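You operate a simulated robot arm through the tools that you are given. There is no shell and no other tool. Be economical: measure what you need, move in short steps, check, and stop when the job is done.

Carry out the task below with a simulated two-armed robot. There is one attempt and no reset: what you move stays moved.

## Task
Take the red tone flag on the platform of the lift table and put it away on the top of the roll table. Put the brass weight on the yellow card. Put the blue bobbin on the yellow puck. Open the lower drawer of the cabinet. Any order will do.

The check looks at the end state, three seconds after you hand in, the way a careful person would. Anything else that was tipped, shoved, dropped, spilled or broken makes it a failure.

## Robot
Two 6-joint arms with fingered hands on one trunk, on a base that drives. Base frame: it is fixed to the floor where the robot stands at the start and does not move with it; the origin is under the middle of the robot, x ahead of it, y to its left, z up. Lengths are in cm, angles in rad, forces in N, time in s.
The left shoulder is at the start at [5, 17, 97.4], the right one opposite. With the tool pointing down near the work surface each hand reaches from about 44 to 60 cm from the robot's upright axis, wherever it stands, measured 20 degrees to its own side. Places, roughly: blue bobbin (4x4x4 cm) [-630, 990, 80]; brass weight [-1075, 1025, 75]; lower drawer of the cabinet [-1070, 820, 50]; red tone flag [75, -25, 50]; top of the roll table [90, 750, 80]; yellow card [-1075, 900, 75]; yellow puck [-1050, 875, 75]. Payload 3.5 kg a hand.
The tool frame of a hand sits at the grasp point between the pads (the TCP): z along the fingers, y along the line on which they close. The tips reach 2.6 cm beyond it. The gripper opens to 13.2 cm. The gripper's body begins 7.3 cm behind the TCP. The gripper is a hand of 3 fingers: y runs from the thumb to the fingers, the wrist lies at [0, 0, -23.4] in the tool frame, and closing takes about 1.5 s.
Orientation is that of the tool frame in the base frame, as [roll, pitch, yaw] about the fixed x, y, z axes, in that order (R = Rz(yaw) Ry(pitch) Rx(roll)). With the fingers straight down and closing along the base's y, the tool's x points along the base's -x, its y along +y and its z along -z.

## Interface
- The arms move only by the tool send_rows. It takes "left_steps", "right_steps" or both (then of equal length, played together; a hand with none holds still); each is one flat list of numbers, 7 for each row, row after row: the closure, from 0 (fully open) to 1 (shut), then the shift along the tool's x, y, z in units of 25 mm (1.0 is 25 mm), then the turn, a rotation vector about the tool's x, y, z in units of 6 degrees (1.0 is 6 degrees). In form: [hand, tx, ty, tz, wx, wy, wz, hand, tx, ty, tz, wx, wy, wz, ...]. A call has 1 to 8 rows; each row shifts and turns the commanded pose from where the row before left it, along the tool's axes as they then stand. A call with a number of a shift or a turn outside -1 to 1 is refused whole. Each row takes 0.2 s and may step no farther than 5 cm and 0.15 rad from the row before; otherwise, or with a gripper value out of range, the whole call is refused. Where a pose cannot be reached the arm comes as near as it can. A force on the tool above 40 N (or 10 N above the force at the start of the call, whichever is more), or a blocked arm, ends the call early, and 0.2 s more pass. Each finger travels about 15.3 cm/s and halts on what it meets, pressing with about 27 N; the grip force reading is that of the motor and also rises with nothing between the fingers. The clock runs only during rows and for 0.2 s after the last one: add rows that do not move to give the fingers time. It gives the time, the measured TCP pose, the force on the tool (base axes), the opening and the grip force at its end, in the units of the frame above (readings bear some noise), with the torque about the TCP (base axes, N m) and any sound that the robot's microphone picked up.
- Cameras (640 x 400 px; columns grow to the right, rows downward): "scene" is now at [2.72, -2.19, 155.34]; the picture's right is [-0.30, -0.95, 0.00], its down [-0.79, 0.25, -0.55] and it looks along [0.53, -0.17, -0.83] (base axes); focal length 283 px, centre (320, 200). "left" rides on the left gripper at [-6.2, 0.3, -9.2] in its tool frame; the picture's right is [-0.05, -1.00, 0.00], its down [0.83, -0.04, -0.56] and it looks along [0.55, -0.03, 0.83] (tool axes); focal length 230 px, centre (320, 200). "right" rides on the right gripper at [6.2, 0.3, -9.2] in its tool frame; the picture's right is [-0.05, 1.00, 0.00], its down [-0.83, -0.04, -0.55] and it looks along [-0.55, -0.03, 0.83] (tool axes); focal length 230 px, centre (320, 200).
- snapshot(camera): a new picture of that camera. It takes no simulated time.
- move_column(by): slides the trunk up (or, below 0, down) by that many cm; the arms and the scene camera ride with it, the base frame stays. It gives what a move gives, with no picture.
- roll_base(legs): drives the robot by 1 to 6 legs, each [ahead, left, turn to the left] in cm, cm and rad, along the robot's own axes; the way and the turn of a leg run together, so that a leg with both is an arc; at most 150 cm and 3.142 rad a leg. The arms and the cameras ride along, it lands a little off, and it stops where it bumps. It gives what a move gives.
- preshape(shape, hand): the hand has 3 fingers and takes this shape, open, in about a second: jaw (thumb against the fingers, like two jaws); tri (thumb and two fingers); tip (a fingertip pinch); poke (one finger out to press); point (the index stretched); flat (the hand flat); cup (the hand cupped); fist (a fist). The gripper value then closes the fingers along that shape, each until it touches; the sizes above hold for jaw. It gives what a move gives, with no picture.
- pan_tilt(pan, tilt): turns the head with the scene camera to pan (to the left, within 1.501 rad either way) and tilt (down, from -0.506 to 1.204), counted from straight ahead of the robot. It gives what a move gives.
- pixel_to_xyz(camera, pixels): for up to 12 pixels [column, row] of the newest picture of that camera ("zoom" is the newest enlarged one), the place [x, y, z] in the base frame of the surface seen there, good to about 0.3 cm. It takes no simulated time.
- zoom(camera, box): a new picture of the part [left, top, right, bottom] of that camera's present view, enlarged. It takes no simulated time.
- finish_job(): hands the job in; it is judged then, once.

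Keep the steps short. Do not move on a guess: measure, check each grasp and each placing, and mend mistakes. In all there are 110 turns and 92 pictures (those below and enlarged ones count). Leave the grippers open and the arms clear of the work at the hand-in unless told otherwise, and finish with a single line.

The tools are called after "Emit:" as name(argument=value, ...) on one line, values as JSON. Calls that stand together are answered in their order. send_rows: Moves the arms, as the interface text tells. Its arguments: {"type":"object","properties":{"left_steps":{"type":"array","items":{"type":"number"}},"right_steps":{"type":"array","items":{"type":"number"}}},"required":[]} The other tools are called the same way: move_column (by) slides the trunk up or down; preshape (shape, hand) gives the hand a shape; roll_base (legs) drives the base; pan_tilt (pan, tilt) turns the head that bears the scene camera; snapshot (camera) takes a picture; pixel_to_xyz (camera, pixels) gives the place of the surface under pixels of a picture; zoom (camera, box) takes an enlarged picture of a part of a camera's view; finish_job () hands the job in.

At the start:

```text
clock: 0.0
left_eef_pos: [64.74, 5.89, 68.3]
left_ee_rot: [-3.141, 0.0, -3.14]
left_ft_force: [0.4, 0.0, 0.6]
left_ft_torque: [-0.01, 0.03, 0.0]
left_finger_gap: 13.2
left_grip_force: 0.1
left_shape: jaw
right_eef_pos: [37.04, -31.1, 63.24]
right_ee_rot: [3.14, 0.0, -3.141]
right_ft_force: [0.6, -0.2, -0.2]
right_ft_torque: [-0.02, 0.0, -0.01]
right_finger_gap: 13.19
right_grip_force: 0.0
right_shape: jaw
trunk travel left (down, up): [-59.0, 12.0]
robot x, y, heading: [-0.13, -0.21, 0.002]
head pan, tilt: [-0.309, 0.984]
```

scene: 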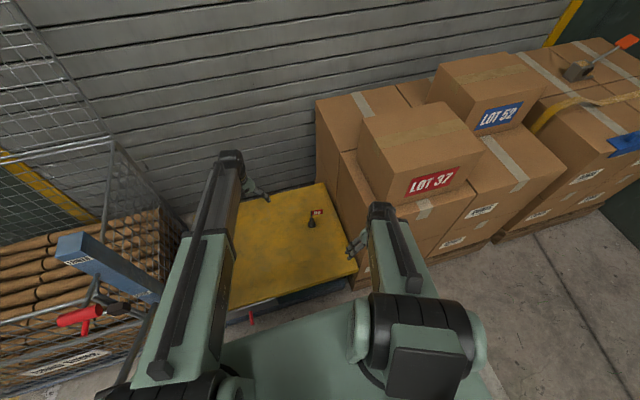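
right: 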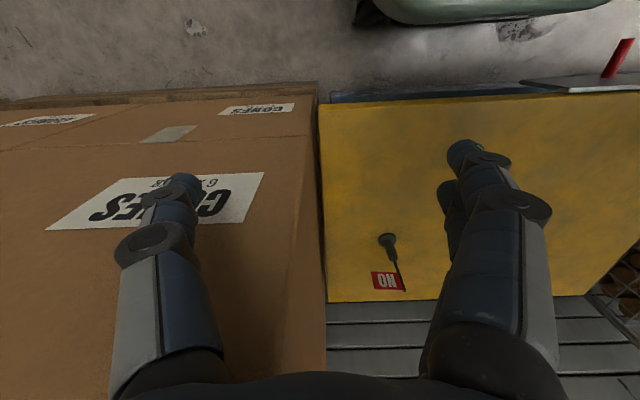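
left: 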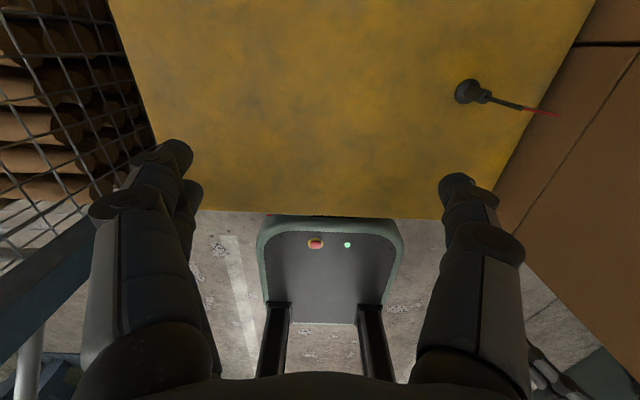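

I see the flag on the yellow platform near scene (313,218). I zoom there to measure it.

Emit:
zoom(camera="scene", box=[230, 170, 390, 270])

Emit:
pixel_to_xyz(camera="right", pixels=[[387, 240], [392, 256], [400, 280], [384, 281], [374, 281], [350, 200], [325, 110], [322, 295], [150, 220], [300, 250]])

```text
4.00 times, centred on (310, 220) of scene
```

zoom: 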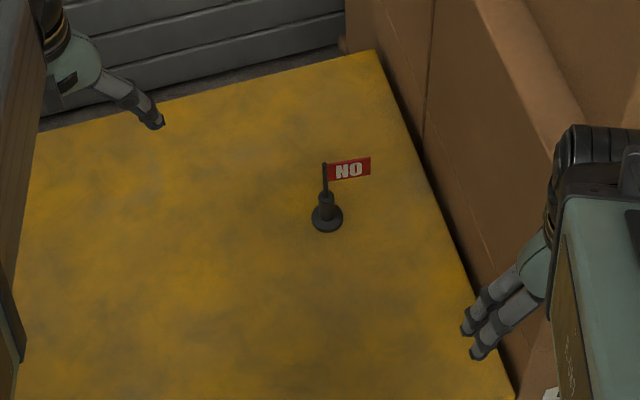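

```text
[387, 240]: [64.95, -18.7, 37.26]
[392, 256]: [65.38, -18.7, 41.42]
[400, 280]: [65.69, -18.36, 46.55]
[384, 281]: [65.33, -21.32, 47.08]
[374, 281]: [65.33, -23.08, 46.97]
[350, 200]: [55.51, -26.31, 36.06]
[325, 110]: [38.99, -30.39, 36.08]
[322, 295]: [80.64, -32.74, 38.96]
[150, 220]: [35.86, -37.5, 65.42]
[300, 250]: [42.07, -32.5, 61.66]
```

The pole stands at about (65.3, -18.5), neck up to z 41.5, flag cloth reaching toward -y at z 45 to 48. I bring the right hand over it at the present height first.

Emit:
pixel_to_xyz(camera="zoom", pixels=[[327, 222], [325, 200], [325, 168], [335, 182], [366, 160], [520, 80], [440, 180], [375, 55]])

Emit:
send_rows(right_steps=[0, -0.943, 0.63, 0, 0, 0, 0, 0, -0.943, 0.63, 0, 0, 0, 0, 0, -0.943, 0.63, 0, 0, 0, 0, 0, -0.943, 0.63, 0, 0, 0, 0, 0, -0.943, 0.63, 0, 0, 0, 0, 0, -0.943, 0.63, 0, 0, 0, 0, 0, -0.943, 0.63, 0, 0, 0, 0, 0, -0.943, 0.63, 0, 0, 0, 0])

```text
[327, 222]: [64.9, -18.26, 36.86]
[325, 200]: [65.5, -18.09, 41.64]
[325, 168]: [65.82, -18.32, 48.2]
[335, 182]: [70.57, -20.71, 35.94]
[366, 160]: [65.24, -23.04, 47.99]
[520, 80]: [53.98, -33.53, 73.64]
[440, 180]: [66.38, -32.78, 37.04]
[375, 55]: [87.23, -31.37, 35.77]
```

```text
clock: 0.4
left_eef_pos: [64.75, 5.84, 68.25]
left_ee_rot: [-3.141, 0.0, 3.139]
left_ft_force: [-0.7, 0.7, -0.5]
left_ft_torque: [-0.02, 0.02, 0.03]
left_finger_gap: 13.19
left_grip_force: 0.1
left_shape: jaw
right_eef_pos: [38.06, -30.25, 63.08]
right_ee_rot: [-3.14, -0.016, 3.13]
right_ft_force: [-15.3, -3.3, 3.3]
right_ft_torque: [0.25, -1.43, -0.54]
right_finger_gap: 13.17
right_grip_force: 0.0
right_shape: jaw
trunk travel left (down, up): [-59.0, 12.0]
robot x, y, heading: [-0.14, 0.12, 0.003]
head pan, tilt: [-0.309, 0.984]
stopped in row 2 (right hand): the force on the tool passed its limit at 70 N (the readings are from after the stop); the commanded pose is now the measured one
```

The outer finger met the carton ahead (force -15 N in x). I back off toward the robot and look.

Emit:
send_rows(right_steps=[0, 0.6, 0, 0, 0, 0, 0, 0, 0, 0.8, 0, 0, 0, 0, 0, 0, 0.8, 0, 0, 0, 0, 0, 0, 0.8, 0, 0, 0, 0, 0, 0, 0.8, 0, 0, 0, 0, 0, 0, 0.8, 0, 0, 0, 0, 0, 0, 0.8, 0, 0, 0, 0])

Emit:
snapshot(camera="scene")

```text
clock: 2.0
left_eef_pos: [64.67, 5.75, 68.25]
left_ee_rot: [-3.141, 0.001, 3.141]
left_ft_force: [-0.3, -0.6, -0.6]
left_ft_torque: [0.03, -0.01, 0.01]
left_finger_gap: 13.21
left_grip_force: 0.1
left_shape: jaw
right_eef_pos: [38.62, -18.67, 61.61]
right_ee_rot: [-3.14, -0.015, 3.132]
right_ft_force: [0.0, -0.3, -0.3]
right_ft_torque: [-0.02, -0.01, 0.01]
right_finger_gap: 13.18
right_grip_force: 0.1
right_shape: jaw
right hand out of reach, approached as far as the arm can: row 2, 3, 4, 5
trunk travel left (down, up): [-59.0, 12.0]
robot x, y, heading: [0.12, -0.0, -0.007]
head pan, tilt: [-0.309, 0.984]
```

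```text
87 pictures are left
```

scene: 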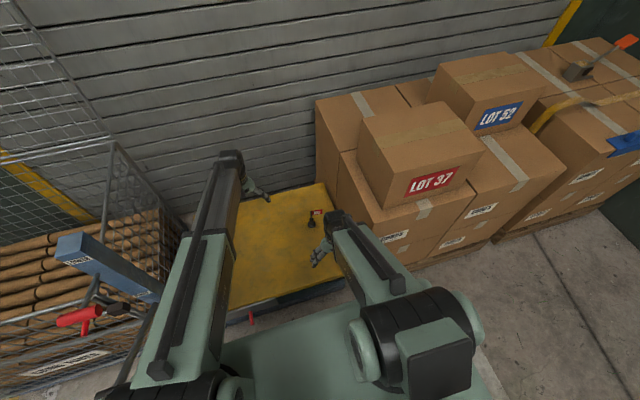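

The cartons look undisturbed. Now straight ahead along the clear lane at y -18.5.

Emit:
send_rows(right_steps=[0, -0.97, 0, 0, 0, 0, 0, 0, -0.97, 0, 0, 0, 0, 0, 0, -0.97, 0, 0, 0, 0, 0, 0, -0.97, 0, 0, 0, 0, 0, 0, -0.97, 0, 0, 0, 0, 0, 0, -0.97, 0, 0, 0, 0, 0, 0, -0.97, 0, 0, 0, 0, 0, 0, -0.97, 0, 0, 0, 0, 0])

Emit:
send_rows(right_steps=[0, -0.97, 0, 0, 0, 0, 0, 0, -0.97, 0, 0, 0, 0, 0, 0, -0.97, 0, 0, 0, 0, 0, 0, 0, 0, 0, 0, 0, -1, 0, 0, 0, 0, 0, 0, -1, 0, 0, 0, 0, 0, 0, -1, 0, 0, 0, 0, 0, 0, -1, 0, 0, 0, 0, 0, 0, -1])

Emit:
send_rows(right_steps=[0, 0, 0, 0, 0, 0, -1, 0, 0, 0, 0, 0, 0, -1, 0, 0, 0, 0, 0, 0, -1, 0, 0, 0, 0, 0, 0, -1, 0, 0, 0, 0, 0, 0, -1, 0, 0, 0, 0, 0, 0, -1, 0, 0, 0, 0, 0, 0, -1, 0, 0, 0, 0, 0, 0, -1])

```text
clock: 3.8
left_eef_pos: [64.74, 5.76, 68.24]
left_ee_rot: [-3.141, 0.001, 3.14]
left_ft_force: [-0.8, 0.3, -0.4]
left_ft_torque: [-0.03, 0.01, 0.05]
left_finger_gap: 13.18
left_grip_force: 0.0
left_shape: jaw
right_eef_pos: [57.7, -18.61, 61.63]
right_ee_rot: [-3.141, -0.015, 3.133]
right_ft_force: [0.1, -0.6, -0.8]
right_ft_torque: [0.0, 0.01, 0.0]
right_finger_gap: 13.18
right_grip_force: 0.0
right_shape: jaw
trunk travel left (down, up): [-59.0, 12.0]
robot x, y, heading: [-0.11, 0.02, -0.005]
head pan, tilt: [-0.309, 0.984]
```

```text
clock: 5.6
left_eef_pos: [64.66, 5.83, 68.24]
left_ee_rot: [3.14, 0.0, 3.14]
left_ft_force: [0.0, 0.1, 0.6]
left_ft_torque: [0.04, -0.01, 0.02]
left_finger_gap: 13.2
left_grip_force: 0.2
left_shape: jaw
right_eef_pos: [64.98, -18.83, 61.72]
right_ee_rot: [3.137, -0.013, -2.626]
right_ft_force: [-1.0, 0.0, -0.3]
right_ft_torque: [0.01, 0.0, -0.01]
right_finger_gap: 13.19
right_grip_force: 0.0
right_shape: jaw
trunk travel left (down, up): [-59.0, 12.0]
robot x, y, heading: [0.1, 0.23, 0.001]
head pan, tilt: [-0.309, 0.984]
```

```text
clock: 7.4
left_eef_pos: [64.83, 5.92, 68.27]
left_ee_rot: [3.141, 0.001, 3.14]
left_ft_force: [0.1, 0.5, 0.3]
left_ft_torque: [-0.04, 0.02, 0.01]
left_finger_gap: 13.19
left_grip_force: 0.1
left_shape: jaw
right_eef_pos: [65.05, -18.84, 61.49]
right_ee_rot: [3.129, -0.006, -1.787]
right_ft_force: [0.2, 0.9, -0.3]
right_ft_torque: [0.01, -0.02, -0.02]
right_finger_gap: 13.18
right_grip_force: 0.1
right_shape: jaw
trunk travel left (down, up): [-59.0, 12.0]
robot x, y, heading: [-0.17, 0.02, 0.004]
head pan, tilt: [-0.309, 0.984]
```

Over the flag. I finish the turn, then lower the trunk partway and look.

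Emit:
send_rows(right_steps=[0, -0.2, -0.1, 0, 0, 0, -1, 0, 0, -0.05, 0, 0, 0, -1])

Emit:
move_column(by=-8)

Emit:
snapshot(camera="right")

Emit:
snapshot(camera="scene")

```text
clock: 8.0
left_eef_pos: [64.66, 5.74, 68.19]
left_ee_rot: [-3.14, 0.001, 3.14]
left_ft_force: [0.2, -0.6, -0.3]
left_ft_torque: [0.02, -0.01, 0.01]
left_finger_gap: 13.21
left_grip_force: 0.1
left_shape: jaw
right_eef_pos: [65.34, -17.17, 61.47]
right_ee_rot: [3.13, -0.013, -1.698]
right_ft_force: [-0.7, -0.4, -0.5]
right_ft_torque: [-0.04, 0.0, -0.01]
right_finger_gap: 13.2
right_grip_force: 0.0
right_shape: jaw
right hand out of reach, approached as far as the arm can: row 1, 2
trunk travel left (down, up): [-59.0, 12.0]
robot x, y, heading: [-0.05, -0.09, 0.0]
head pan, tilt: [-0.309, 0.984]
```

```text
clock: 9.2
left_eef_pos: [64.78, 5.82, 60.2]
left_ee_rot: [-3.141, 0.001, 3.14]
left_ft_force: [-0.2, 0.6, 0.1]
left_ft_torque: [-0.03, 0.02, 0.0]
left_finger_gap: 13.2
left_grip_force: 0.0
left_shape: jaw
right_eef_pos: [65.49, -17.18, 53.6]
right_ee_rot: [3.129, -0.013, -1.697]
right_ft_force: [-0.1, 0.4, -0.9]
right_ft_torque: [-0.02, -0.01, -0.01]
right_finger_gap: 13.21
right_grip_force: 0.0
right_shape: jaw
trunk travel left (down, up): [-51.0, 20.0]
robot x, y, heading: [-0.15, 0.24, -0.001]
head pan, tilt: [-0.309, 0.984]
```

```text
86 pictures are left
```

right: 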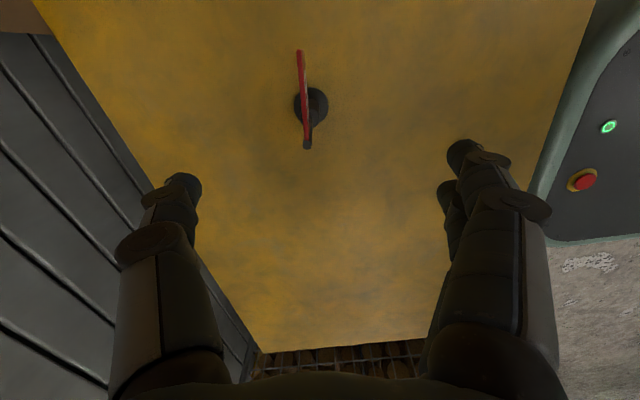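

```text
85 pictures are left
```

scene: 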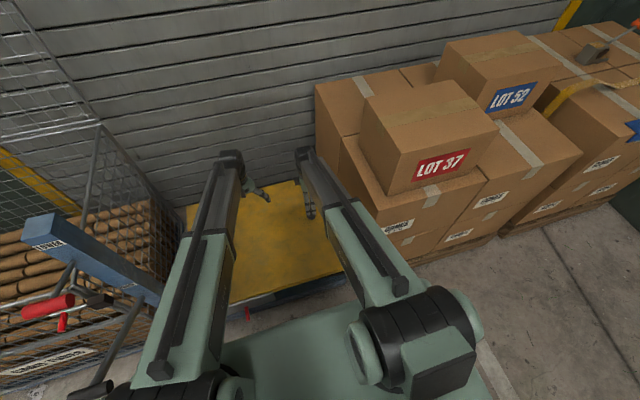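

The pole is centred between the fingers in x, but about 1.2 cm off along y. I correct that and check.

Emit:
send_rows(right_steps=[0, 0.48, 0, 0, 0, 0, 0, 0, 0, 0, 0, 0, 0, 0])

Emit:
snapshot(camera="right")

```text
clock: 9.8
left_eef_pos: [64.67, 5.87, 60.29]
left_ee_rot: [-3.141, 0.001, 3.139]
left_ft_force: [-0.4, -0.1, -0.6]
left_ft_torque: [0.02, 0.02, -0.02]
left_finger_gap: 13.19
left_grip_force: 0.1
left_shape: jaw
right_eef_pos: [65.13, -18.04, 53.58]
right_ee_rot: [3.13, -0.018, -1.704]
right_ft_force: [-0.5, 0.8, 1.0]
right_ft_torque: [-0.01, 0.02, -0.03]
right_finger_gap: 13.21
right_grip_force: 0.0
right_shape: jaw
trunk travel left (down, up): [-51.0, 20.0]
robot x, y, heading: [0.11, 0.12, 0.001]
head pan, tilt: [-0.309, 0.984]
```

```text
84 pictures are left
```

right: 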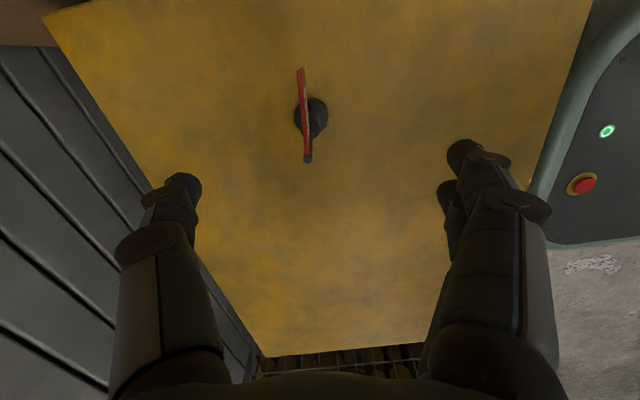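

Aligned. Lower so that the TCP comes to z 43, around neck and pole.

Emit:
move_column(by=-10.8)

Emit:
snapshot(camera="right")

```text
clock: 11.2
left_eef_pos: [64.78, 5.77, 49.56]
left_ee_rot: [-3.141, 0.0, 3.141]
left_ft_force: [-0.3, -0.7, -0.1]
left_ft_torque: [0.02, -0.03, 0.03]
left_finger_gap: 13.21
left_grip_force: 0.1
left_shape: jaw
right_eef_pos: [65.2, -18.15, 42.76]
right_ee_rot: [3.13, -0.019, -1.705]
right_ft_force: [0.0, -0.1, -0.2]
right_ft_torque: [-0.02, -0.04, -0.01]
right_finger_gap: 13.19
right_grip_force: 0.1
right_shape: jaw
trunk travel left (down, up): [-40.2, 30.8]
robot x, y, heading: [-0.13, -0.27, -0.001]
head pan, tilt: [-0.309, 0.984]
```

```text
83 pictures are left
```

right: 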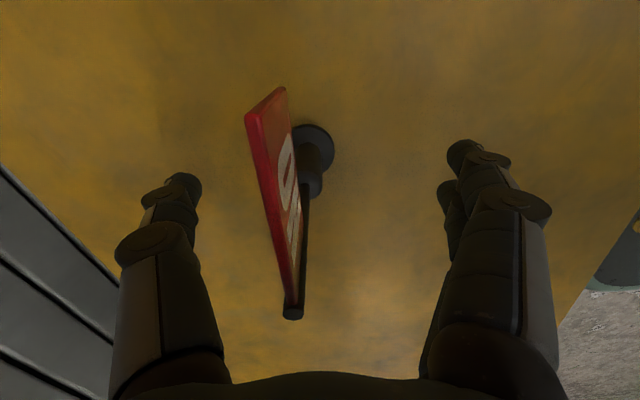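

Pole between the pads, cloth clear of both sides. Closing.

Emit:
send_rows(right_steps=[1, 0, 0, 0, 0, 0, 0, 1, 0, 0, 0, 0, 0, 0, 1, 0, 0, 0, 0, 0, 0, 1, 0, 0, 0, 0, 0, 0, 1, 0, 0, 0, 0, 0, 0, 1, 0, 0, 0, 0, 0, 0, 1, 0, 0, 0, 0, 0, 0, 1, 0, 0, 0, 0, 0, 0])

Emit:
snapshot(camera="right")

```text
clock: 13.0
left_eef_pos: [64.65, 5.94, 49.44]
left_ee_rot: [-3.141, 0.0, 3.14]
left_ft_force: [0.0, -1.0, 1.0]
left_ft_torque: [-0.03, -0.02, 0.01]
left_finger_gap: 13.2
left_grip_force: 0.0
left_shape: jaw
right_eef_pos: [65.06, -18.14, 42.71]
right_ee_rot: [3.132, -0.018, -1.706]
right_ft_force: [-0.6, -0.1, 0.8]
right_ft_torque: [-0.04, 0.02, 0.03]
right_finger_gap: 0.75
right_grip_force: 26.6
right_shape: jaw
trunk travel left (down, up): [-40.2, 30.8]
robot x, y, heading: [-0.3, 0.19, 0.002]
head pan, tilt: [-0.309, 0.984]
```

```text
82 pictures are left
```

right: 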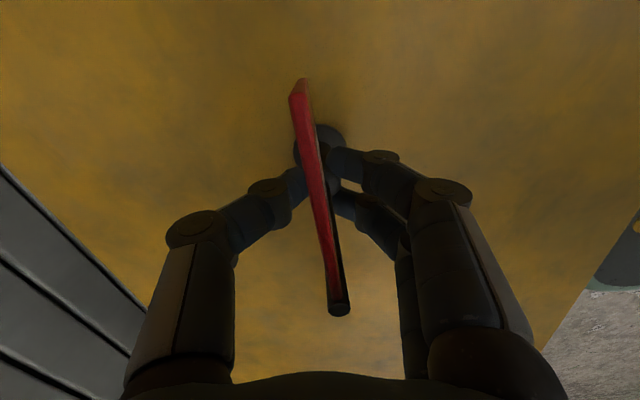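

Gripped at 0.75 cm gap with force 26.6 N. I raise the trunk and check.

Emit:
move_column(by=20)

Emit:
snapshot(camera="right")

```text
clock: 15.2
left_eef_pos: [64.62, 5.93, 69.45]
left_ee_rot: [3.14, 0.001, 3.14]
left_ft_force: [-0.5, 0.9, -0.3]
left_ft_torque: [-0.02, -0.04, 0.0]
left_finger_gap: 13.19
left_grip_force: 0.0
left_shape: jaw
right_eef_pos: [65.38, -18.25, 62.57]
right_ee_rot: [3.131, -0.019, -1.705]
right_ft_force: [-0.2, -0.4, -0.3]
right_ft_torque: [0.04, 0.02, 0.0]
right_finger_gap: 0.73
right_grip_force: 27.6
right_shape: jaw
trunk travel left (down, up): [-60.2, 10.8]
robot x, y, heading: [0.04, -0.31, -0.003]
head pan, tilt: [-0.309, 0.984]
```

```text
81 pictures are left
```

right: 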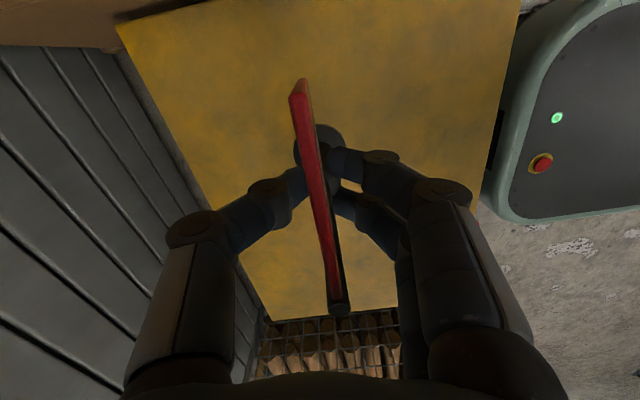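

Held firmly. Now look to the left, toward the roll table, before driving.

Emit:
pan_tilt(pan=1.5, tilt=0.35)

Emit:
snapshot(camera="scene")

Emit:
pan_tilt(pan=-1.5, tilt=0.5)

Emit:
snapshot(camera="scene")

```text
clock: 17.0
left_eef_pos: [64.71, 5.9, 69.43]
left_ee_rot: [-3.14, 0.001, 3.141]
left_ft_force: [0.0, 0.6, 0.1]
left_ft_torque: [-0.03, 0.02, -0.02]
left_finger_gap: 13.24
left_grip_force: 0.0
left_shape: jaw
right_eef_pos: [65.19, -18.08, 62.62]
right_ee_rot: [3.13, -0.02, -1.705]
right_ft_force: [0.1, -0.3, -0.9]
right_ft_torque: [0.03, 0.02, 0.01]
right_finger_gap: 0.77
right_grip_force: 26.6
right_shape: jaw
trunk travel left (down, up): [-60.2, 10.8]
robot x, y, heading: [0.13, 0.34, -0.002]
head pan, tilt: [1.499, 0.351]
```

```text
80 pictures are left
```

scene: 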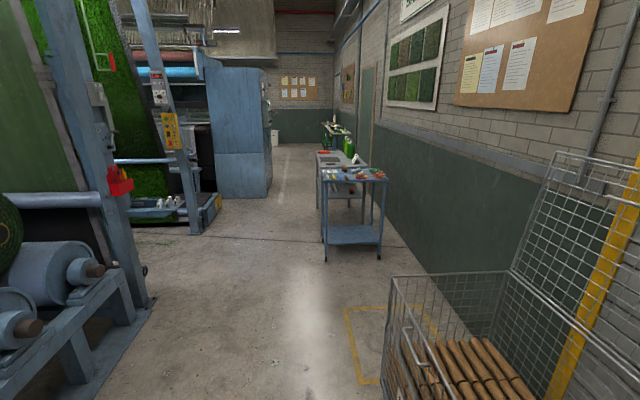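

```text
clock: 19.6
left_eef_pos: [64.76, 5.88, 69.36]
left_ee_rot: [-3.14, 0.002, 3.14]
left_ft_force: [0.1, -0.1, 0.1]
left_ft_torque: [0.01, 0.0, 0.02]
left_finger_gap: 13.18
left_grip_force: 0.0
left_shape: jaw
right_eef_pos: [65.12, -18.12, 62.76]
right_ee_rot: [3.131, -0.018, -1.705]
right_ft_force: [0.0, -0.3, -1.7]
right_ft_torque: [0.0, 0.0, -0.01]
right_finger_gap: 0.76
right_grip_force: 27.1
right_shape: jaw
trunk travel left (down, up): [-60.2, 10.8]
robot x, y, heading: [0.02, -0.07, -0.001]
head pan, tilt: [-1.499, 0.499]
```

```text
79 pictures are left
```

scene: 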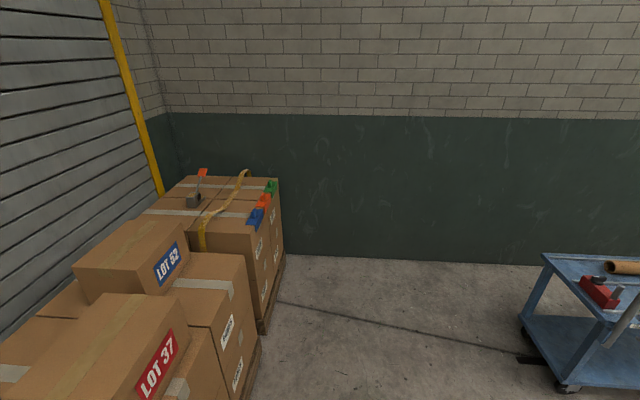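

Lane along +y is open; a blue cart is at the right rear, so I back off only 45 cm and raise the trunk, then look left again.

Emit:
roll_base(legs=[[-45, 0, 0]])

Emit:
pan_tilt(pan=1.2, tilt=0.6)

Emit:
snapshot(camera="scene")

Emit:
pixel_to_xyz(camera="scene", pixels=[[320, 200], [100, 300], [500, 300], [550, 350], [400, 100], [480, 60], [30, 200], [200, 100]])

```text
clock: 22.3
left_eef_pos: [19.89, 6.05, 69.5]
left_ee_rot: [3.141, -0.001, -3.141]
left_ft_force: [-0.2, 0.3, 0.5]
left_ft_torque: [0.0, -0.04, 0.02]
left_finger_gap: 13.2
left_grip_force: 0.0
left_shape: jaw
right_eef_pos: [20.25, -17.91, 62.86]
right_ee_rot: [3.13, -0.019, -1.702]
right_ft_force: [0.7, -0.8, 0.0]
right_ft_torque: [0.0, -0.03, 0.02]
right_finger_gap: 0.77
right_grip_force: 26.8
right_shape: jaw
trunk travel left (down, up): [-60.2, 10.8]
robot x, y, heading: [-45.18, -0.22, 0.001]
head pan, tilt: [-1.499, 0.499]
```

```text
clock: 24.7
left_eef_pos: [19.76, 5.98, 69.48]
left_ee_rot: [3.141, 0.0, -3.14]
left_ft_force: [0.4, 0.7, 0.3]
left_ft_torque: [-0.05, -0.05, -0.03]
left_finger_gap: 13.19
left_grip_force: 0.0
left_shape: jaw
right_eef_pos: [20.4, -18.03, 62.77]
right_ee_rot: [3.134, -0.019, -1.704]
right_ft_force: [0.0, -0.9, -1.2]
right_ft_torque: [-0.01, -0.01, -0.02]
right_finger_gap: 0.75
right_grip_force: 26.8
right_shape: jaw
trunk travel left (down, up): [-60.2, 10.8]
robot x, y, heading: [-44.8, -0.22, -0.003]
head pan, tilt: [1.201, 0.6]
```

```text
78 pictures are left
```

scene: 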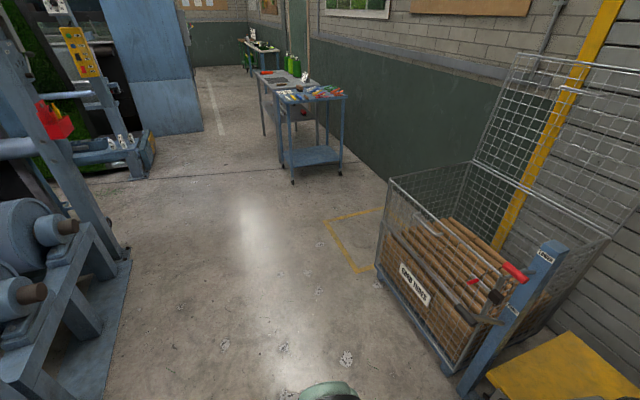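

```text
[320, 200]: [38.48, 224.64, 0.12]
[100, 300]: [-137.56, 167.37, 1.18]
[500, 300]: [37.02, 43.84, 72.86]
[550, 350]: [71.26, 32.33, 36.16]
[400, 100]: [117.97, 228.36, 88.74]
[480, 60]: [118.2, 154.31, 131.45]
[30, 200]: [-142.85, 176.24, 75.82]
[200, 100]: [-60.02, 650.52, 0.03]
```

Emit:
pixel_to_xyz(camera="scene", pixels=[[280, 102], [343, 96], [292, 182], [262, 78], [300, 80], [265, 130], [243, 40], [262, 46], [275, 50], [247, 68], [134, 176], [200, 130]])

Emit:
zoom(camera="scene", box=[200, 20, 360, 120])

```text
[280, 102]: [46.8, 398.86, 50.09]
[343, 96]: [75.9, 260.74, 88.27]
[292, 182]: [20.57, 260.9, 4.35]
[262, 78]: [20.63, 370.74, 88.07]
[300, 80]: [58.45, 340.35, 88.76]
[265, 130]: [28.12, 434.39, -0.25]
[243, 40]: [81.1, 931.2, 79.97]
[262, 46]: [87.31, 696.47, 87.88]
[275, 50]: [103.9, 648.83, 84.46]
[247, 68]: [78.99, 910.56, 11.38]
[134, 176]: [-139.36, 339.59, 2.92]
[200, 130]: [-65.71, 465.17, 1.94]
```

```text
4.00 times, centred on (280, 70) of scene
```

zoom: 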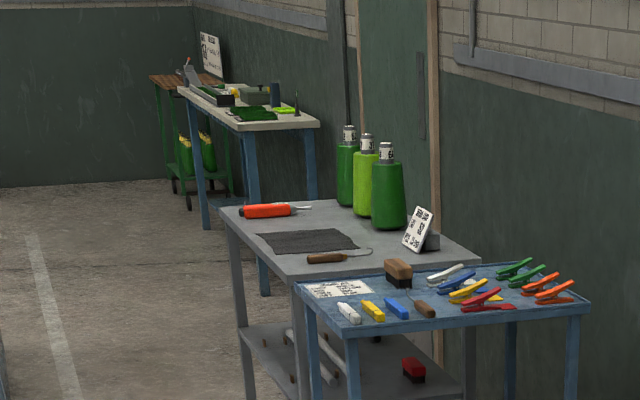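

The third table (white top, blue legs, near y 700–900) seems to be the roll table. I turn left and drive along the aisle.

Emit:
roll_base(legs=[[0, 0, 1.571], [150, 0, 0], [150, 0, 0], [150, 0, 0], [140, 0, 0]])

Emit:
pan_tilt(pan=-0.9, tilt=0.5)

Emit:
snapshot(camera="scene")

```text
clock: 26.6
left_eef_pos: [11.11, 32.43, 69.13]
left_ee_rot: [-3.129, -0.001, -2.713]
left_ft_force: [1.7, -2.0, 0.5]
left_ft_torque: [0.14, 0.18, -0.18]
left_finger_gap: 13.15
left_grip_force: 0.0
left_shape: jaw
right_eef_pos: [21.61, 12.49, 62.75]
right_ee_rot: [3.131, -0.02, -1.249]
right_ft_force: [-0.7, 0.4, 0.2]
right_ft_torque: [0.0, -0.02, 0.01]
right_finger_gap: 0.74
right_grip_force: 27.1
right_shape: jaw
trunk travel left (down, up): [-60.2, 10.8]
robot x, y, heading: [-44.91, -0.43, 0.458]
head pan, tilt: [1.201, 0.6]
stopped in leg 1: the force on the tool passed its limit at 94 N (the readings are from after the stop); the commanded pose is now the measured one
```

```text
clock: 28.6
left_eef_pos: [11.22, 32.4, 69.21]
left_ee_rot: [-3.128, -0.003, -2.715]
left_ft_force: [3.1, -6.5, -0.9]
left_ft_torque: [0.57, 0.43, -0.48]
left_finger_gap: 13.21
left_grip_force: 0.0
left_shape: jaw
right_eef_pos: [21.63, 12.37, 62.7]
right_ee_rot: [3.132, -0.019, -1.249]
right_ft_force: [-0.2, -0.1, -0.7]
right_ft_torque: [0.04, 0.05, -0.03]
right_finger_gap: 0.75
right_grip_force: 26.7
right_shape: jaw
trunk travel left (down, up): [-60.2, 10.8]
robot x, y, heading: [-44.59, -0.1, 0.455]
head pan, tilt: [-0.901, 0.499]
```

```text
76 pictures are left
```

scene: 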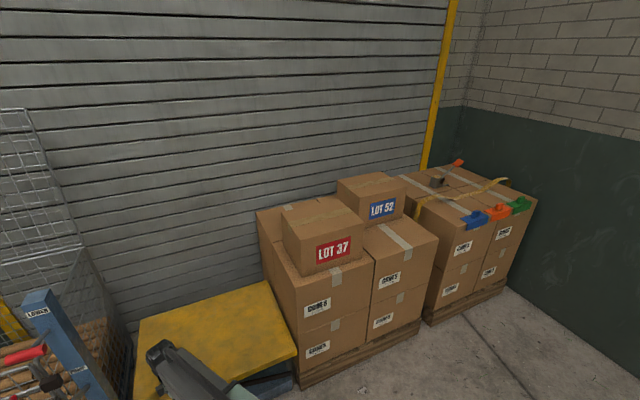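

The left hand touched something (94 N, likely the red-gripped lever). I turn back and look at it.

Emit:
roll_base(legs=[[0, 0, -0.3]])

Emit:
pan_tilt(pan=0.5, tilt=0.8)

Emit:
snapshot(camera="scene")

```text
clock: 30.0
left_eef_pos: [18.2, 14.28, 69.2]
left_ee_rot: [-3.129, -0.002, -3.012]
left_ft_force: [0.3, 0.0, 0.4]
left_ft_torque: [0.03, -0.01, 0.01]
left_finger_gap: 13.19
left_grip_force: 0.0
left_shape: jaw
right_eef_pos: [22.26, -7.86, 62.71]
right_ee_rot: [3.131, -0.017, -1.549]
right_ft_force: [-0.1, 0.0, 0.4]
right_ft_torque: [0.01, -0.02, 0.01]
right_finger_gap: 0.75
right_grip_force: 26.9
right_shape: jaw
trunk travel left (down, up): [-60.2, 10.8]
robot x, y, heading: [-44.85, 0.07, 0.158]
head pan, tilt: [-0.901, 0.499]
```

```text
clock: 31.6
left_eef_pos: [18.16, 14.35, 69.39]
left_ee_rot: [-3.128, -0.003, -3.014]
left_ft_force: [-0.2, 0.3, -0.3]
left_ft_torque: [0.01, 0.0, -0.02]
left_finger_gap: 13.18
left_grip_force: 0.1
left_shape: jaw
right_eef_pos: [22.27, -7.73, 62.71]
right_ee_rot: [3.132, -0.018, -1.549]
right_ft_force: [-0.5, -0.4, -1.0]
right_ft_torque: [0.0, 0.03, -0.01]
right_finger_gap: 0.76
right_grip_force: 27.2
right_shape: jaw
trunk travel left (down, up): [-60.2, 10.8]
robot x, y, heading: [-44.59, -0.16, 0.157]
head pan, tilt: [0.499, 0.799]
```

```text
75 pictures are left
```

scene: 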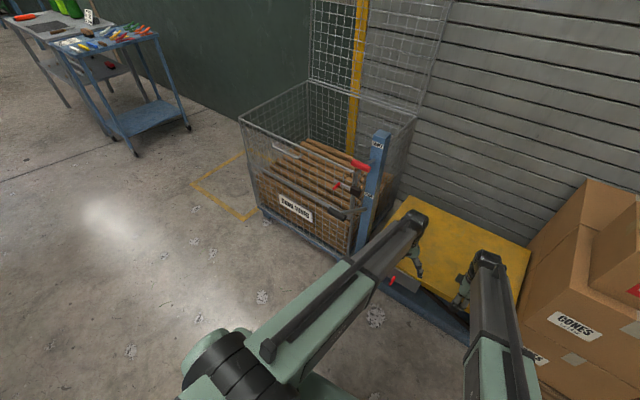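

Emit:
zoom(camera="scene", box=[240, 110, 440, 260])

Emit:
pixel_to_xyz(camera="scene", pixels=[[362, 165], [338, 187], [346, 213], [470, 235], [500, 270], [404, 285], [392, 280]])

```text
2.67 times, centred on (340, 185) of scene
```

zoom: 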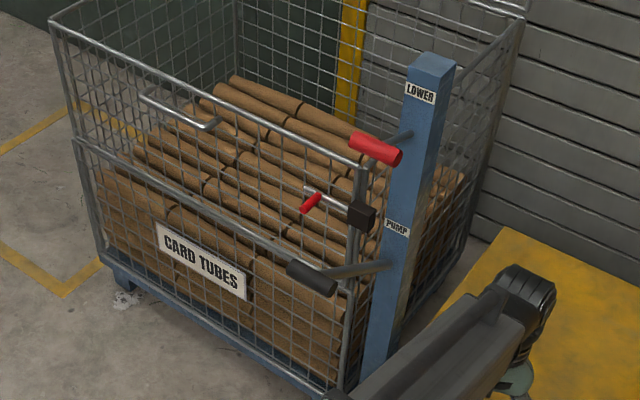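

```text
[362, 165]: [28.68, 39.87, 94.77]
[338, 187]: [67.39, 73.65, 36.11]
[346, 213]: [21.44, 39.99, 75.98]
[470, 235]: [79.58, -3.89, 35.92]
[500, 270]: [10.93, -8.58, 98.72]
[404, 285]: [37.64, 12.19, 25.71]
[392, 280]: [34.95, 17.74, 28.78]
```

The platform is still at z 36 and the levers look in order; lever ends at about (15–21, 40, 76–95) were in the sweep. I retract both hands and raise the trunk.

Emit:
send_rows(left_steps=[0, 1, 0, 0, 0, 0, 0, 0, 1, 0, 0, 0, 0, 0, 0, 1, 0, 0, 0, 0, 0, 0, 1, 0, 0, 0, 0, 0, 0, 1, 0, 0, 0, 0, 0, 0, 1, 0, 0, 0, 0, 0, 0, 1, 0, 0, 0, 0, 0], right_steps=[1, 0, 1, 0, 0, 0, 0, 1, 0, 1, 0, 0, 0, 0, 1, 0, 1, 0, 0, 0, 0, 1, 0, 1, 0, 0, 0, 0, 1, 0, 1, 0, 0, 0, 0, 1, 0, 1, 0, 0, 0, 0, 1, 0, 1, 0, 0, 0, 0])

Emit:
move_column(by=10)

Emit:
roll_base(legs=[[-12, 0, 0], [0, 0, 1.413], [150, 0, 0], [150, 0, 0], [150, 0, 0], [140, 0, 0]])

Emit:
pan_tilt(pan=-0.9, tilt=0.5)

Emit:
snapshot(camera="scene")

```text
clock: 33.1
left_eef_pos: [0.84, 12.14, 69.36]
left_ee_rot: [-3.129, 0.001, -3.015]
left_ft_force: [-0.8, -0.4, -0.2]
left_ft_torque: [-0.03, 0.02, 0.01]
left_finger_gap: 13.18
left_grip_force: 0.0
left_shape: jaw
right_eef_pos: [4.7, -8.13, 62.84]
right_ee_rot: [3.132, -0.02, -1.551]
right_ft_force: [0.1, 0.3, -0.1]
right_ft_torque: [0.03, 0.0, -0.02]
right_finger_gap: 0.75
right_grip_force: 26.7
right_shape: jaw
trunk travel left (down, up): [-60.2, 10.8]
robot x, y, heading: [-44.81, -0.07, 0.16]
head pan, tilt: [0.499, 0.799]
```

```text
clock: 34.5
left_eef_pos: [0.72, 12.28, 79.37]
left_ee_rot: [-3.129, -0.001, -3.013]
left_ft_force: [0.3, -0.2, -0.2]
left_ft_torque: [0.01, 0.0, 0.02]
left_finger_gap: 13.2
left_grip_force: 0.1
left_shape: jaw
right_eef_pos: [4.76, -8.15, 72.85]
right_ee_rot: [3.131, -0.019, -1.552]
right_ft_force: [-0.3, 0.2, -0.2]
right_ft_torque: [-0.04, 0.0, 0.0]
right_finger_gap: 0.78
right_grip_force: 26.2
right_shape: jaw
trunk travel left (down, up): [-70.2, 0.8]
robot x, y, heading: [-44.85, -0.23, 0.15]
head pan, tilt: [0.499, 0.799]
```

```text
clock: 58.6
left_eef_pos: [-61.69, 469.56, 79.27]
left_ee_rot: [-3.131, -0.024, -1.586]
left_ft_force: [0.0, -3.3, 1.0]
left_ft_torque: [0.46, 0.01, 0.02]
left_finger_gap: 13.21
left_grip_force: 0.0
left_shape: jaw
right_eef_pos: [-41.02, 471.53, 72.86]
right_ee_rot: [3.133, -0.018, -0.121]
right_ft_force: [0.2, -0.2, -0.4]
right_ft_torque: [0.03, 0.0, -0.01]
right_finger_gap: 0.71
right_grip_force: 27.2
right_shape: jaw
trunk travel left (down, up): [-70.2, 0.8]
robot x, y, heading: [-56.41, 423.7, 1.587]
head pan, tilt: [0.499, 0.799]
stopped in leg 5: the force on the tool passed its limit at 141 N (the readings are from after the stop); the commanded pose is now the measured one
```

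```text
clock: 60.1
left_eef_pos: [-61.67, 469.54, 79.38]
left_ee_rot: [-3.132, -0.026, -1.586]
left_ft_force: [0.0, -7.9, -3.6]
left_ft_torque: [0.59, -0.02, -0.01]
left_finger_gap: 13.2
left_grip_force: 0.1
left_shape: jaw
right_eef_pos: [-40.93, 471.63, 72.94]
right_ee_rot: [3.13, -0.019, -0.12]
right_ft_force: [0.4, 0.3, -0.8]
right_ft_torque: [0.01, 0.03, 0.0]
right_finger_gap: 0.72
right_grip_force: 27.0
right_shape: jaw
trunk travel left (down, up): [-70.2, 0.8]
robot x, y, heading: [-56.13, 423.61, 1.583]
head pan, tilt: [-0.901, 0.499]
```

```text
73 pictures are left
```

scene: 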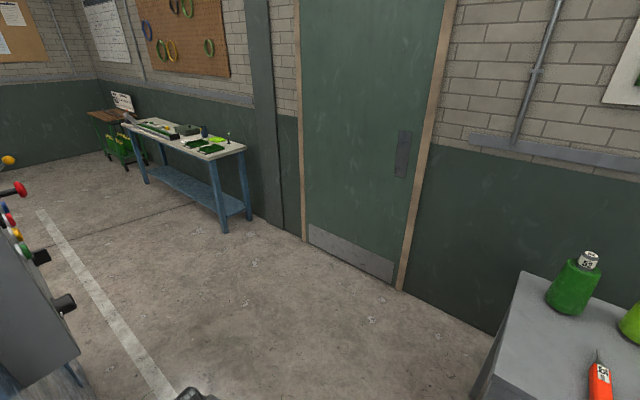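

The left hand met a control desk on the left with knobs. I back off 15 cm and look at it.

Emit:
roll_base(legs=[[-15, 0, 0]])

Emit:
pan_tilt(pan=0.2, tilt=0.6)

Emit:
snapshot(camera="scene")

Emit:
pixel_to_xyz(camera="scene", pixels=[[320, 200], [280, 200], [360, 200], [240, 150], [320, 150], [360, 150], [400, 150]])

```text
clock: 61.5
left_eef_pos: [-61.32, 454.58, 79.39]
left_ee_rot: [-3.132, -0.022, -1.589]
left_ft_force: [-0.5, -0.8, -0.1]
left_ft_torque: [0.01, 0.03, -0.01]
left_finger_gap: 13.18
left_grip_force: 0.0
left_shape: jaw
right_eef_pos: [-40.53, 456.58, 72.93]
right_ee_rot: [3.134, -0.02, -0.121]
right_ft_force: [-0.4, 0.5, -0.4]
right_ft_torque: [0.0, 0.01, 0.01]
right_finger_gap: 0.76
right_grip_force: 26.7
right_shape: jaw
trunk travel left (down, up): [-70.2, 0.8]
robot x, y, heading: [-55.83, 408.51, 1.584]
head pan, tilt: [-0.901, 0.499]
```

```text
clock: 62.8
left_eef_pos: [-61.45, 454.7, 79.27]
left_ee_rot: [-3.132, -0.023, -1.588]
left_ft_force: [-0.3, 0.7, 0.7]
left_ft_torque: [-0.01, 0.0, 0.0]
left_finger_gap: 13.19
left_grip_force: 0.0
left_shape: jaw
right_eef_pos: [-40.66, 456.78, 72.8]
right_ee_rot: [3.13, -0.018, -0.123]
right_ft_force: [0.5, -0.3, -0.5]
right_ft_torque: [-0.01, 0.02, -0.03]
right_finger_gap: 0.75
right_grip_force: 27.1
right_shape: jaw
trunk travel left (down, up): [-70.2, 0.8]
robot x, y, heading: [-56.32, 408.79, 1.583]
head pan, tilt: [0.201, 0.6]
```

```text
72 pictures are left
```

scene: 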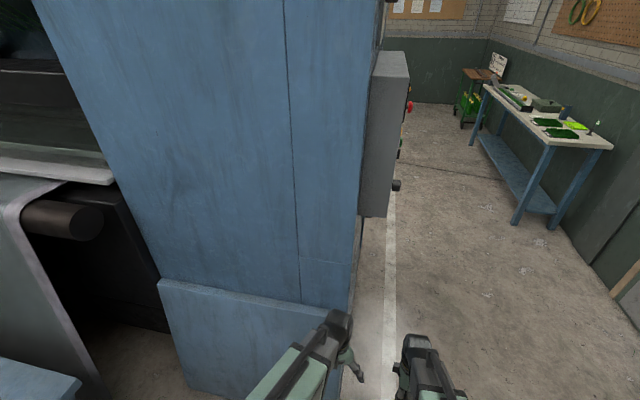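

```text
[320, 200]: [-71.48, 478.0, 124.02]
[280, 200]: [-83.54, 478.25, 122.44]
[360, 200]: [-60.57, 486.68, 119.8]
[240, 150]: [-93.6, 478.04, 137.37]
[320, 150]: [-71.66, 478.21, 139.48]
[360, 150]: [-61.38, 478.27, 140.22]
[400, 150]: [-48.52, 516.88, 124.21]
```

It was the flat side of a machine cabinet (y 478, x up to -60), unharmed. I measure the console knobs and the gap before choosing the lane.

Emit:
pan_tilt(pan=-0.6, tilt=0.75)

Emit:
snapshot(camera="scene")

Emit:
pixel_to_xyz(camera="scene", pixels=[[20, 20], [60, 60], [620, 250], [560, 200], [600, 300], [560, 260], [500, 250]])

```text
clock: 64.0
left_eef_pos: [-61.46, 454.8, 79.26]
left_ee_rot: [-3.131, -0.023, -1.589]
left_ft_force: [-0.1, -0.4, -0.4]
left_ft_torque: [-0.03, 0.01, 0.01]
left_finger_gap: 13.2
left_grip_force: 0.2
left_shape: jaw
right_eef_pos: [-40.63, 456.58, 72.8]
right_ee_rot: [3.131, -0.021, -0.121]
right_ft_force: [0.2, -0.1, -0.9]
right_ft_torque: [0.01, 0.01, -0.01]
right_finger_gap: 0.74
right_grip_force: 27.2
right_shape: jaw
trunk travel left (down, up): [-70.2, 0.8]
robot x, y, heading: [-55.96, 408.54, 1.583]
head pan, tilt: [-0.6, 0.75]
```

```text
71 pictures are left
```

scene: 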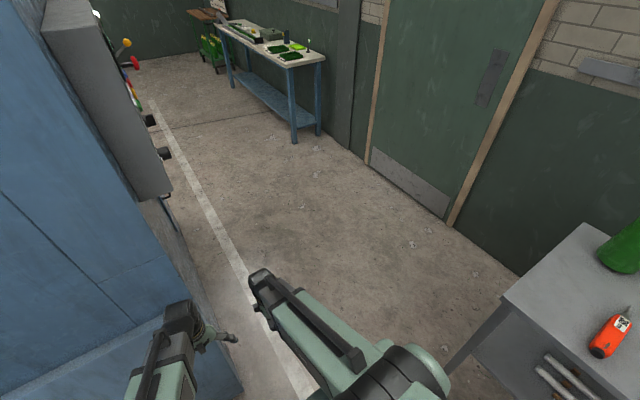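

```text
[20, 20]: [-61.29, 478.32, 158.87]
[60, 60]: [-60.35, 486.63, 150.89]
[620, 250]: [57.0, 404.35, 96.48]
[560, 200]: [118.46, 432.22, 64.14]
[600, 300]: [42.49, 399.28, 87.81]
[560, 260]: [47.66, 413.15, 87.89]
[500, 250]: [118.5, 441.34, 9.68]
```

Lane: console knobs to about x -42, grey table edge about x 20. I strafe right 42 and go on ahead.

Emit:
roll_base(legs=[[0, -42, 0], [120, 0, 0], [120, 0, 0]])

Emit:
pan_tilt(pan=-0.9, tilt=0.6)

Emit:
snapshot(camera="scene")

```text
clock: 77.9
left_eef_pos: [-25.0, 695.38, 79.29]
left_ee_rot: [-3.132, -0.024, -1.569]
left_ft_force: [0.0, 0.5, -0.1]
left_ft_torque: [-0.01, 0.0, -0.01]
left_finger_gap: 13.19
left_grip_force: 0.0
left_shape: jaw
right_eef_pos: [-4.44, 697.88, 72.84]
right_ee_rot: [3.132, -0.02, -0.103]
right_ft_force: [-0.2, 0.5, 0.2]
right_ft_torque: [-0.03, -0.03, -0.02]
right_finger_gap: 0.72
right_grip_force: 27.2
right_shape: jaw
trunk travel left (down, up): [-70.2, 0.8]
robot x, y, heading: [-18.79, 649.67, 1.599]
head pan, tilt: [-0.6, 0.75]
```

```text
clock: 78.7
left_eef_pos: [-25.1, 695.54, 79.28]
left_ee_rot: [-3.131, -0.022, -1.569]
left_ft_force: [0.0, 0.0, -0.9]
left_ft_torque: [0.0, 0.0, 0.0]
left_finger_gap: 13.16
left_grip_force: 0.0
left_shape: jaw
right_eef_pos: [-4.45, 697.84, 72.89]
right_ee_rot: [3.131, -0.019, -0.106]
right_ft_force: [-0.2, -0.2, -0.5]
right_ft_torque: [0.0, -0.01, 0.02]
right_finger_gap: 0.74
right_grip_force: 26.7
right_shape: jaw
trunk travel left (down, up): [-70.2, 0.8]
robot x, y, heading: [-18.75, 649.43, 1.599]
head pan, tilt: [-0.901, 0.6]
```

```text
70 pictures are left
```

scene: 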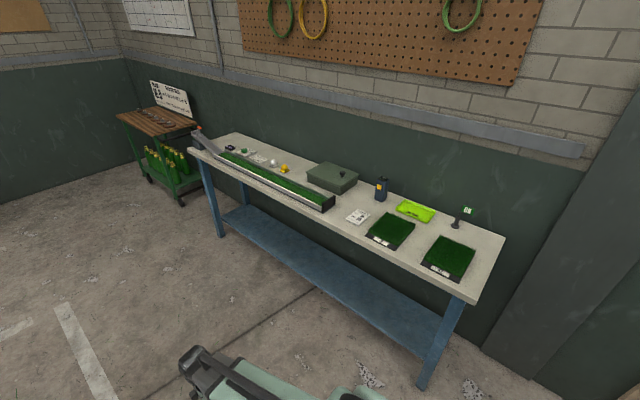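

This is the table at y≈750 with a green flag like ours on it. I measure its top and free spots.

Emit:
pixel_to_xyz(camera="scene", pixels=[[500, 245], [470, 290], [440, 270], [405, 250], [350, 230], [330, 222], [230, 140], [200, 155], [470, 225], [455, 225], [360, 215], [390, 230]])

Emit:
zoom(camera="scene", box=[310, 150, 530, 310])

```text
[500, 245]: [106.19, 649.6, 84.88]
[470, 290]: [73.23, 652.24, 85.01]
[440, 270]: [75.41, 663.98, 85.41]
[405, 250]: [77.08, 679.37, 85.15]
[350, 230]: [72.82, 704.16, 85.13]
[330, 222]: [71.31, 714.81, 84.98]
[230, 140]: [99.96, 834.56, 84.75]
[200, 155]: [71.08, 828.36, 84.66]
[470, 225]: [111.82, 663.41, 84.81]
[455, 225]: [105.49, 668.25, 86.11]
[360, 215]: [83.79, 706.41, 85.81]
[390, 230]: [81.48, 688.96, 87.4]
```

```text
2.50 times, centred on (420, 230) of scene
```

zoom: 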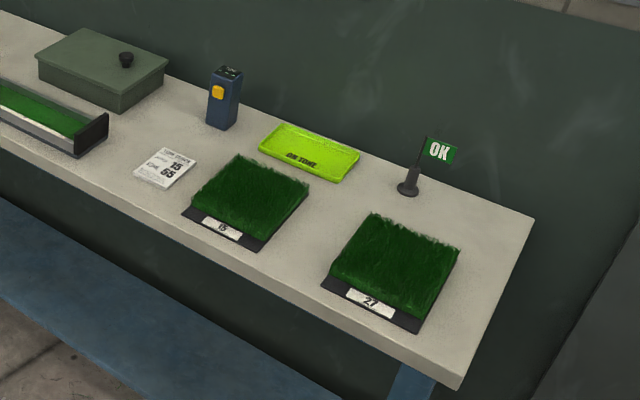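

Table top is at z 84.8 and spans x 69–112. The gap between the two turf mats looks free; I measure it, and meanwhile raise both hands 20 cm.

Emit:
pixel_to_xyz(camera="zoom", pixels=[[260, 245], [306, 190], [300, 260], [330, 220], [322, 280], [362, 215], [290, 235], [330, 250], [360, 190], [225, 70], [350, 170]])

Emit:
send_rows(left_steps=[0, 0, 0, -1, 0, 0, 0, 0, 0, 0, -1, 0, 0, 0, 0, 0, 0, -1, 0, 0, 0, 0, 0, 0, -1, 0, 0, 0, 0, 0, 0, -1, 0, 0, 0, 0, 0, 0, -1, 0, 0, 0, 0, 0, 0, -1, 0, 0, 0, 0, 0, 0, -1, 0, 0, 0], right_steps=[1, 0, 0, -1, 0, 0, 0, 1, 0, 0, -1, 0, 0, 0, 1, 0, 0, -1, 0, 0, 0, 1, 0, 0, -1, 0, 0, 0, 1, 0, 0, -1, 0, 0, 0, 1, 0, 0, -1, 0, 0, 0, 1, 0, 0, -1, 0, 0, 0, 1, 0, 0, -1, 0, 0, 0])

```text
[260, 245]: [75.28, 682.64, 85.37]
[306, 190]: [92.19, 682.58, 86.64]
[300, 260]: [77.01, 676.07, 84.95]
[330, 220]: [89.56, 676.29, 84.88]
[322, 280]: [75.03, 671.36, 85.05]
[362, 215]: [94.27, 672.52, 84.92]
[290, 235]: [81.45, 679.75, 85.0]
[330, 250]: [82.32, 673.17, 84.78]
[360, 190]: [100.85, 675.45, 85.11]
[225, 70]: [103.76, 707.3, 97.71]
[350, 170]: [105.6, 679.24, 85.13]
```

```text
clock: 80.5
left_eef_pos: [-25.3, 695.84, 99.29]
left_ee_rot: [-3.131, -0.022, -1.569]
left_ft_force: [0.5, 0.7, 0.3]
left_ft_torque: [-0.04, -0.02, -0.02]
left_finger_gap: 13.2
left_grip_force: 0.1
left_shape: jaw
right_eef_pos: [-4.86, 697.98, 93.05]
right_ee_rot: [3.131, -0.02, -0.105]
right_ft_force: [0.5, 0.5, -0.9]
right_ft_torque: [0.01, -0.04, -0.02]
right_finger_gap: 0.72
right_grip_force: 26.7
right_shape: jaw
trunk travel left (down, up): [-70.2, 0.8]
robot x, y, heading: [-18.77, 649.27, 1.6]
head pan, tilt: [-0.901, 0.6]
```

Gap centre about (82, 676.5), 10 cm wide. I raise a little more, turn to face the table and come up to it.

Emit:
send_rows(right_steps=[1, 0, 0, -1, 0, 0, 0, 1, 0, 0, -1, 0, 0, 0])

Emit:
roll_base(legs=[[0, 0, -1.6], [0, 42, 0], [38, 0, 0]])

Emit:
pan_tilt(pan=-0.2, tilt=0.8)

Emit:
snapshot(camera="scene")

```text
clock: 81.1
left_eef_pos: [-25.28, 695.91, 99.31]
left_ee_rot: [-3.131, -0.022, -1.569]
left_ft_force: [0.6, -0.5, 0.1]
left_ft_torque: [0.02, 0.0, -0.05]
left_finger_gap: 13.18
left_grip_force: 0.0
left_shape: jaw
right_eef_pos: [-4.88, 698.07, 97.88]
right_ee_rot: [3.13, -0.019, -0.104]
right_ft_force: [0.6, -0.4, -0.8]
right_ft_torque: [0.0, 0.04, 0.04]
right_finger_gap: 0.72
right_grip_force: 26.8
right_shape: jaw
trunk travel left (down, up): [-70.2, 0.8]
robot x, y, heading: [-18.51, 649.36, 1.6]
head pan, tilt: [-0.901, 0.6]
```

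```text
clock: 89.6
left_eef_pos: [66.06, 696.23, 99.24]
left_ee_rot: [-3.131, -0.024, 3.107]
left_ft_force: [0.2, -0.1, -0.4]
left_ft_torque: [-0.01, 0.03, 0.04]
left_finger_gap: 13.18
left_grip_force: 0.1
left_shape: jaw
right_eef_pos: [67.45, 675.91, 97.85]
right_ee_rot: [3.131, -0.019, -1.713]
right_ft_force: [1.3, 0.7, 0.8]
right_ft_torque: [0.01, 0.02, 0.0]
right_finger_gap: 0.69
right_grip_force: 27.1
right_shape: jaw
trunk travel left (down, up): [-70.2, 0.8]
robot x, y, heading: [19.67, 691.35, -0.003]
head pan, tilt: [-0.901, 0.6]
```

```text
clock: 90.7
left_eef_pos: [66.04, 696.29, 99.3]
left_ee_rot: [-3.131, -0.024, 3.107]
left_ft_force: [-0.2, 0.2, -0.5]
left_ft_torque: [-0.02, 0.0, 0.01]
left_finger_gap: 13.18
left_grip_force: 0.0
left_shape: jaw
right_eef_pos: [67.42, 675.92, 97.87]
right_ee_rot: [3.13, -0.019, -1.712]
right_ft_force: [-0.6, 0.2, -0.4]
right_ft_torque: [-0.02, 0.01, 0.0]
right_finger_gap: 0.7
right_grip_force: 27.2
right_shape: jaw
trunk travel left (down, up): [-70.2, 0.8]
robot x, y, heading: [19.59, 691.47, -0.008]
head pan, tilt: [-0.201, 0.799]
```

```text
68 pictures are left
```

scene: 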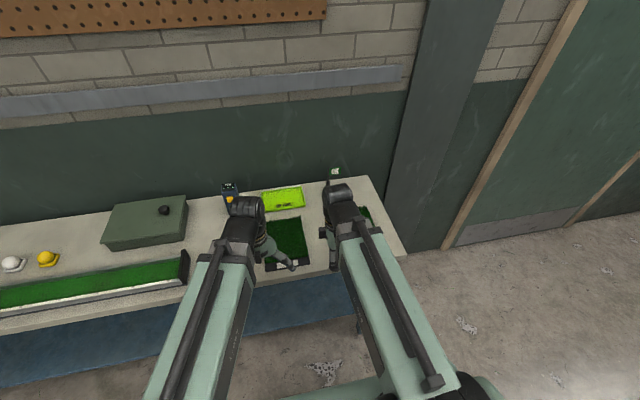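

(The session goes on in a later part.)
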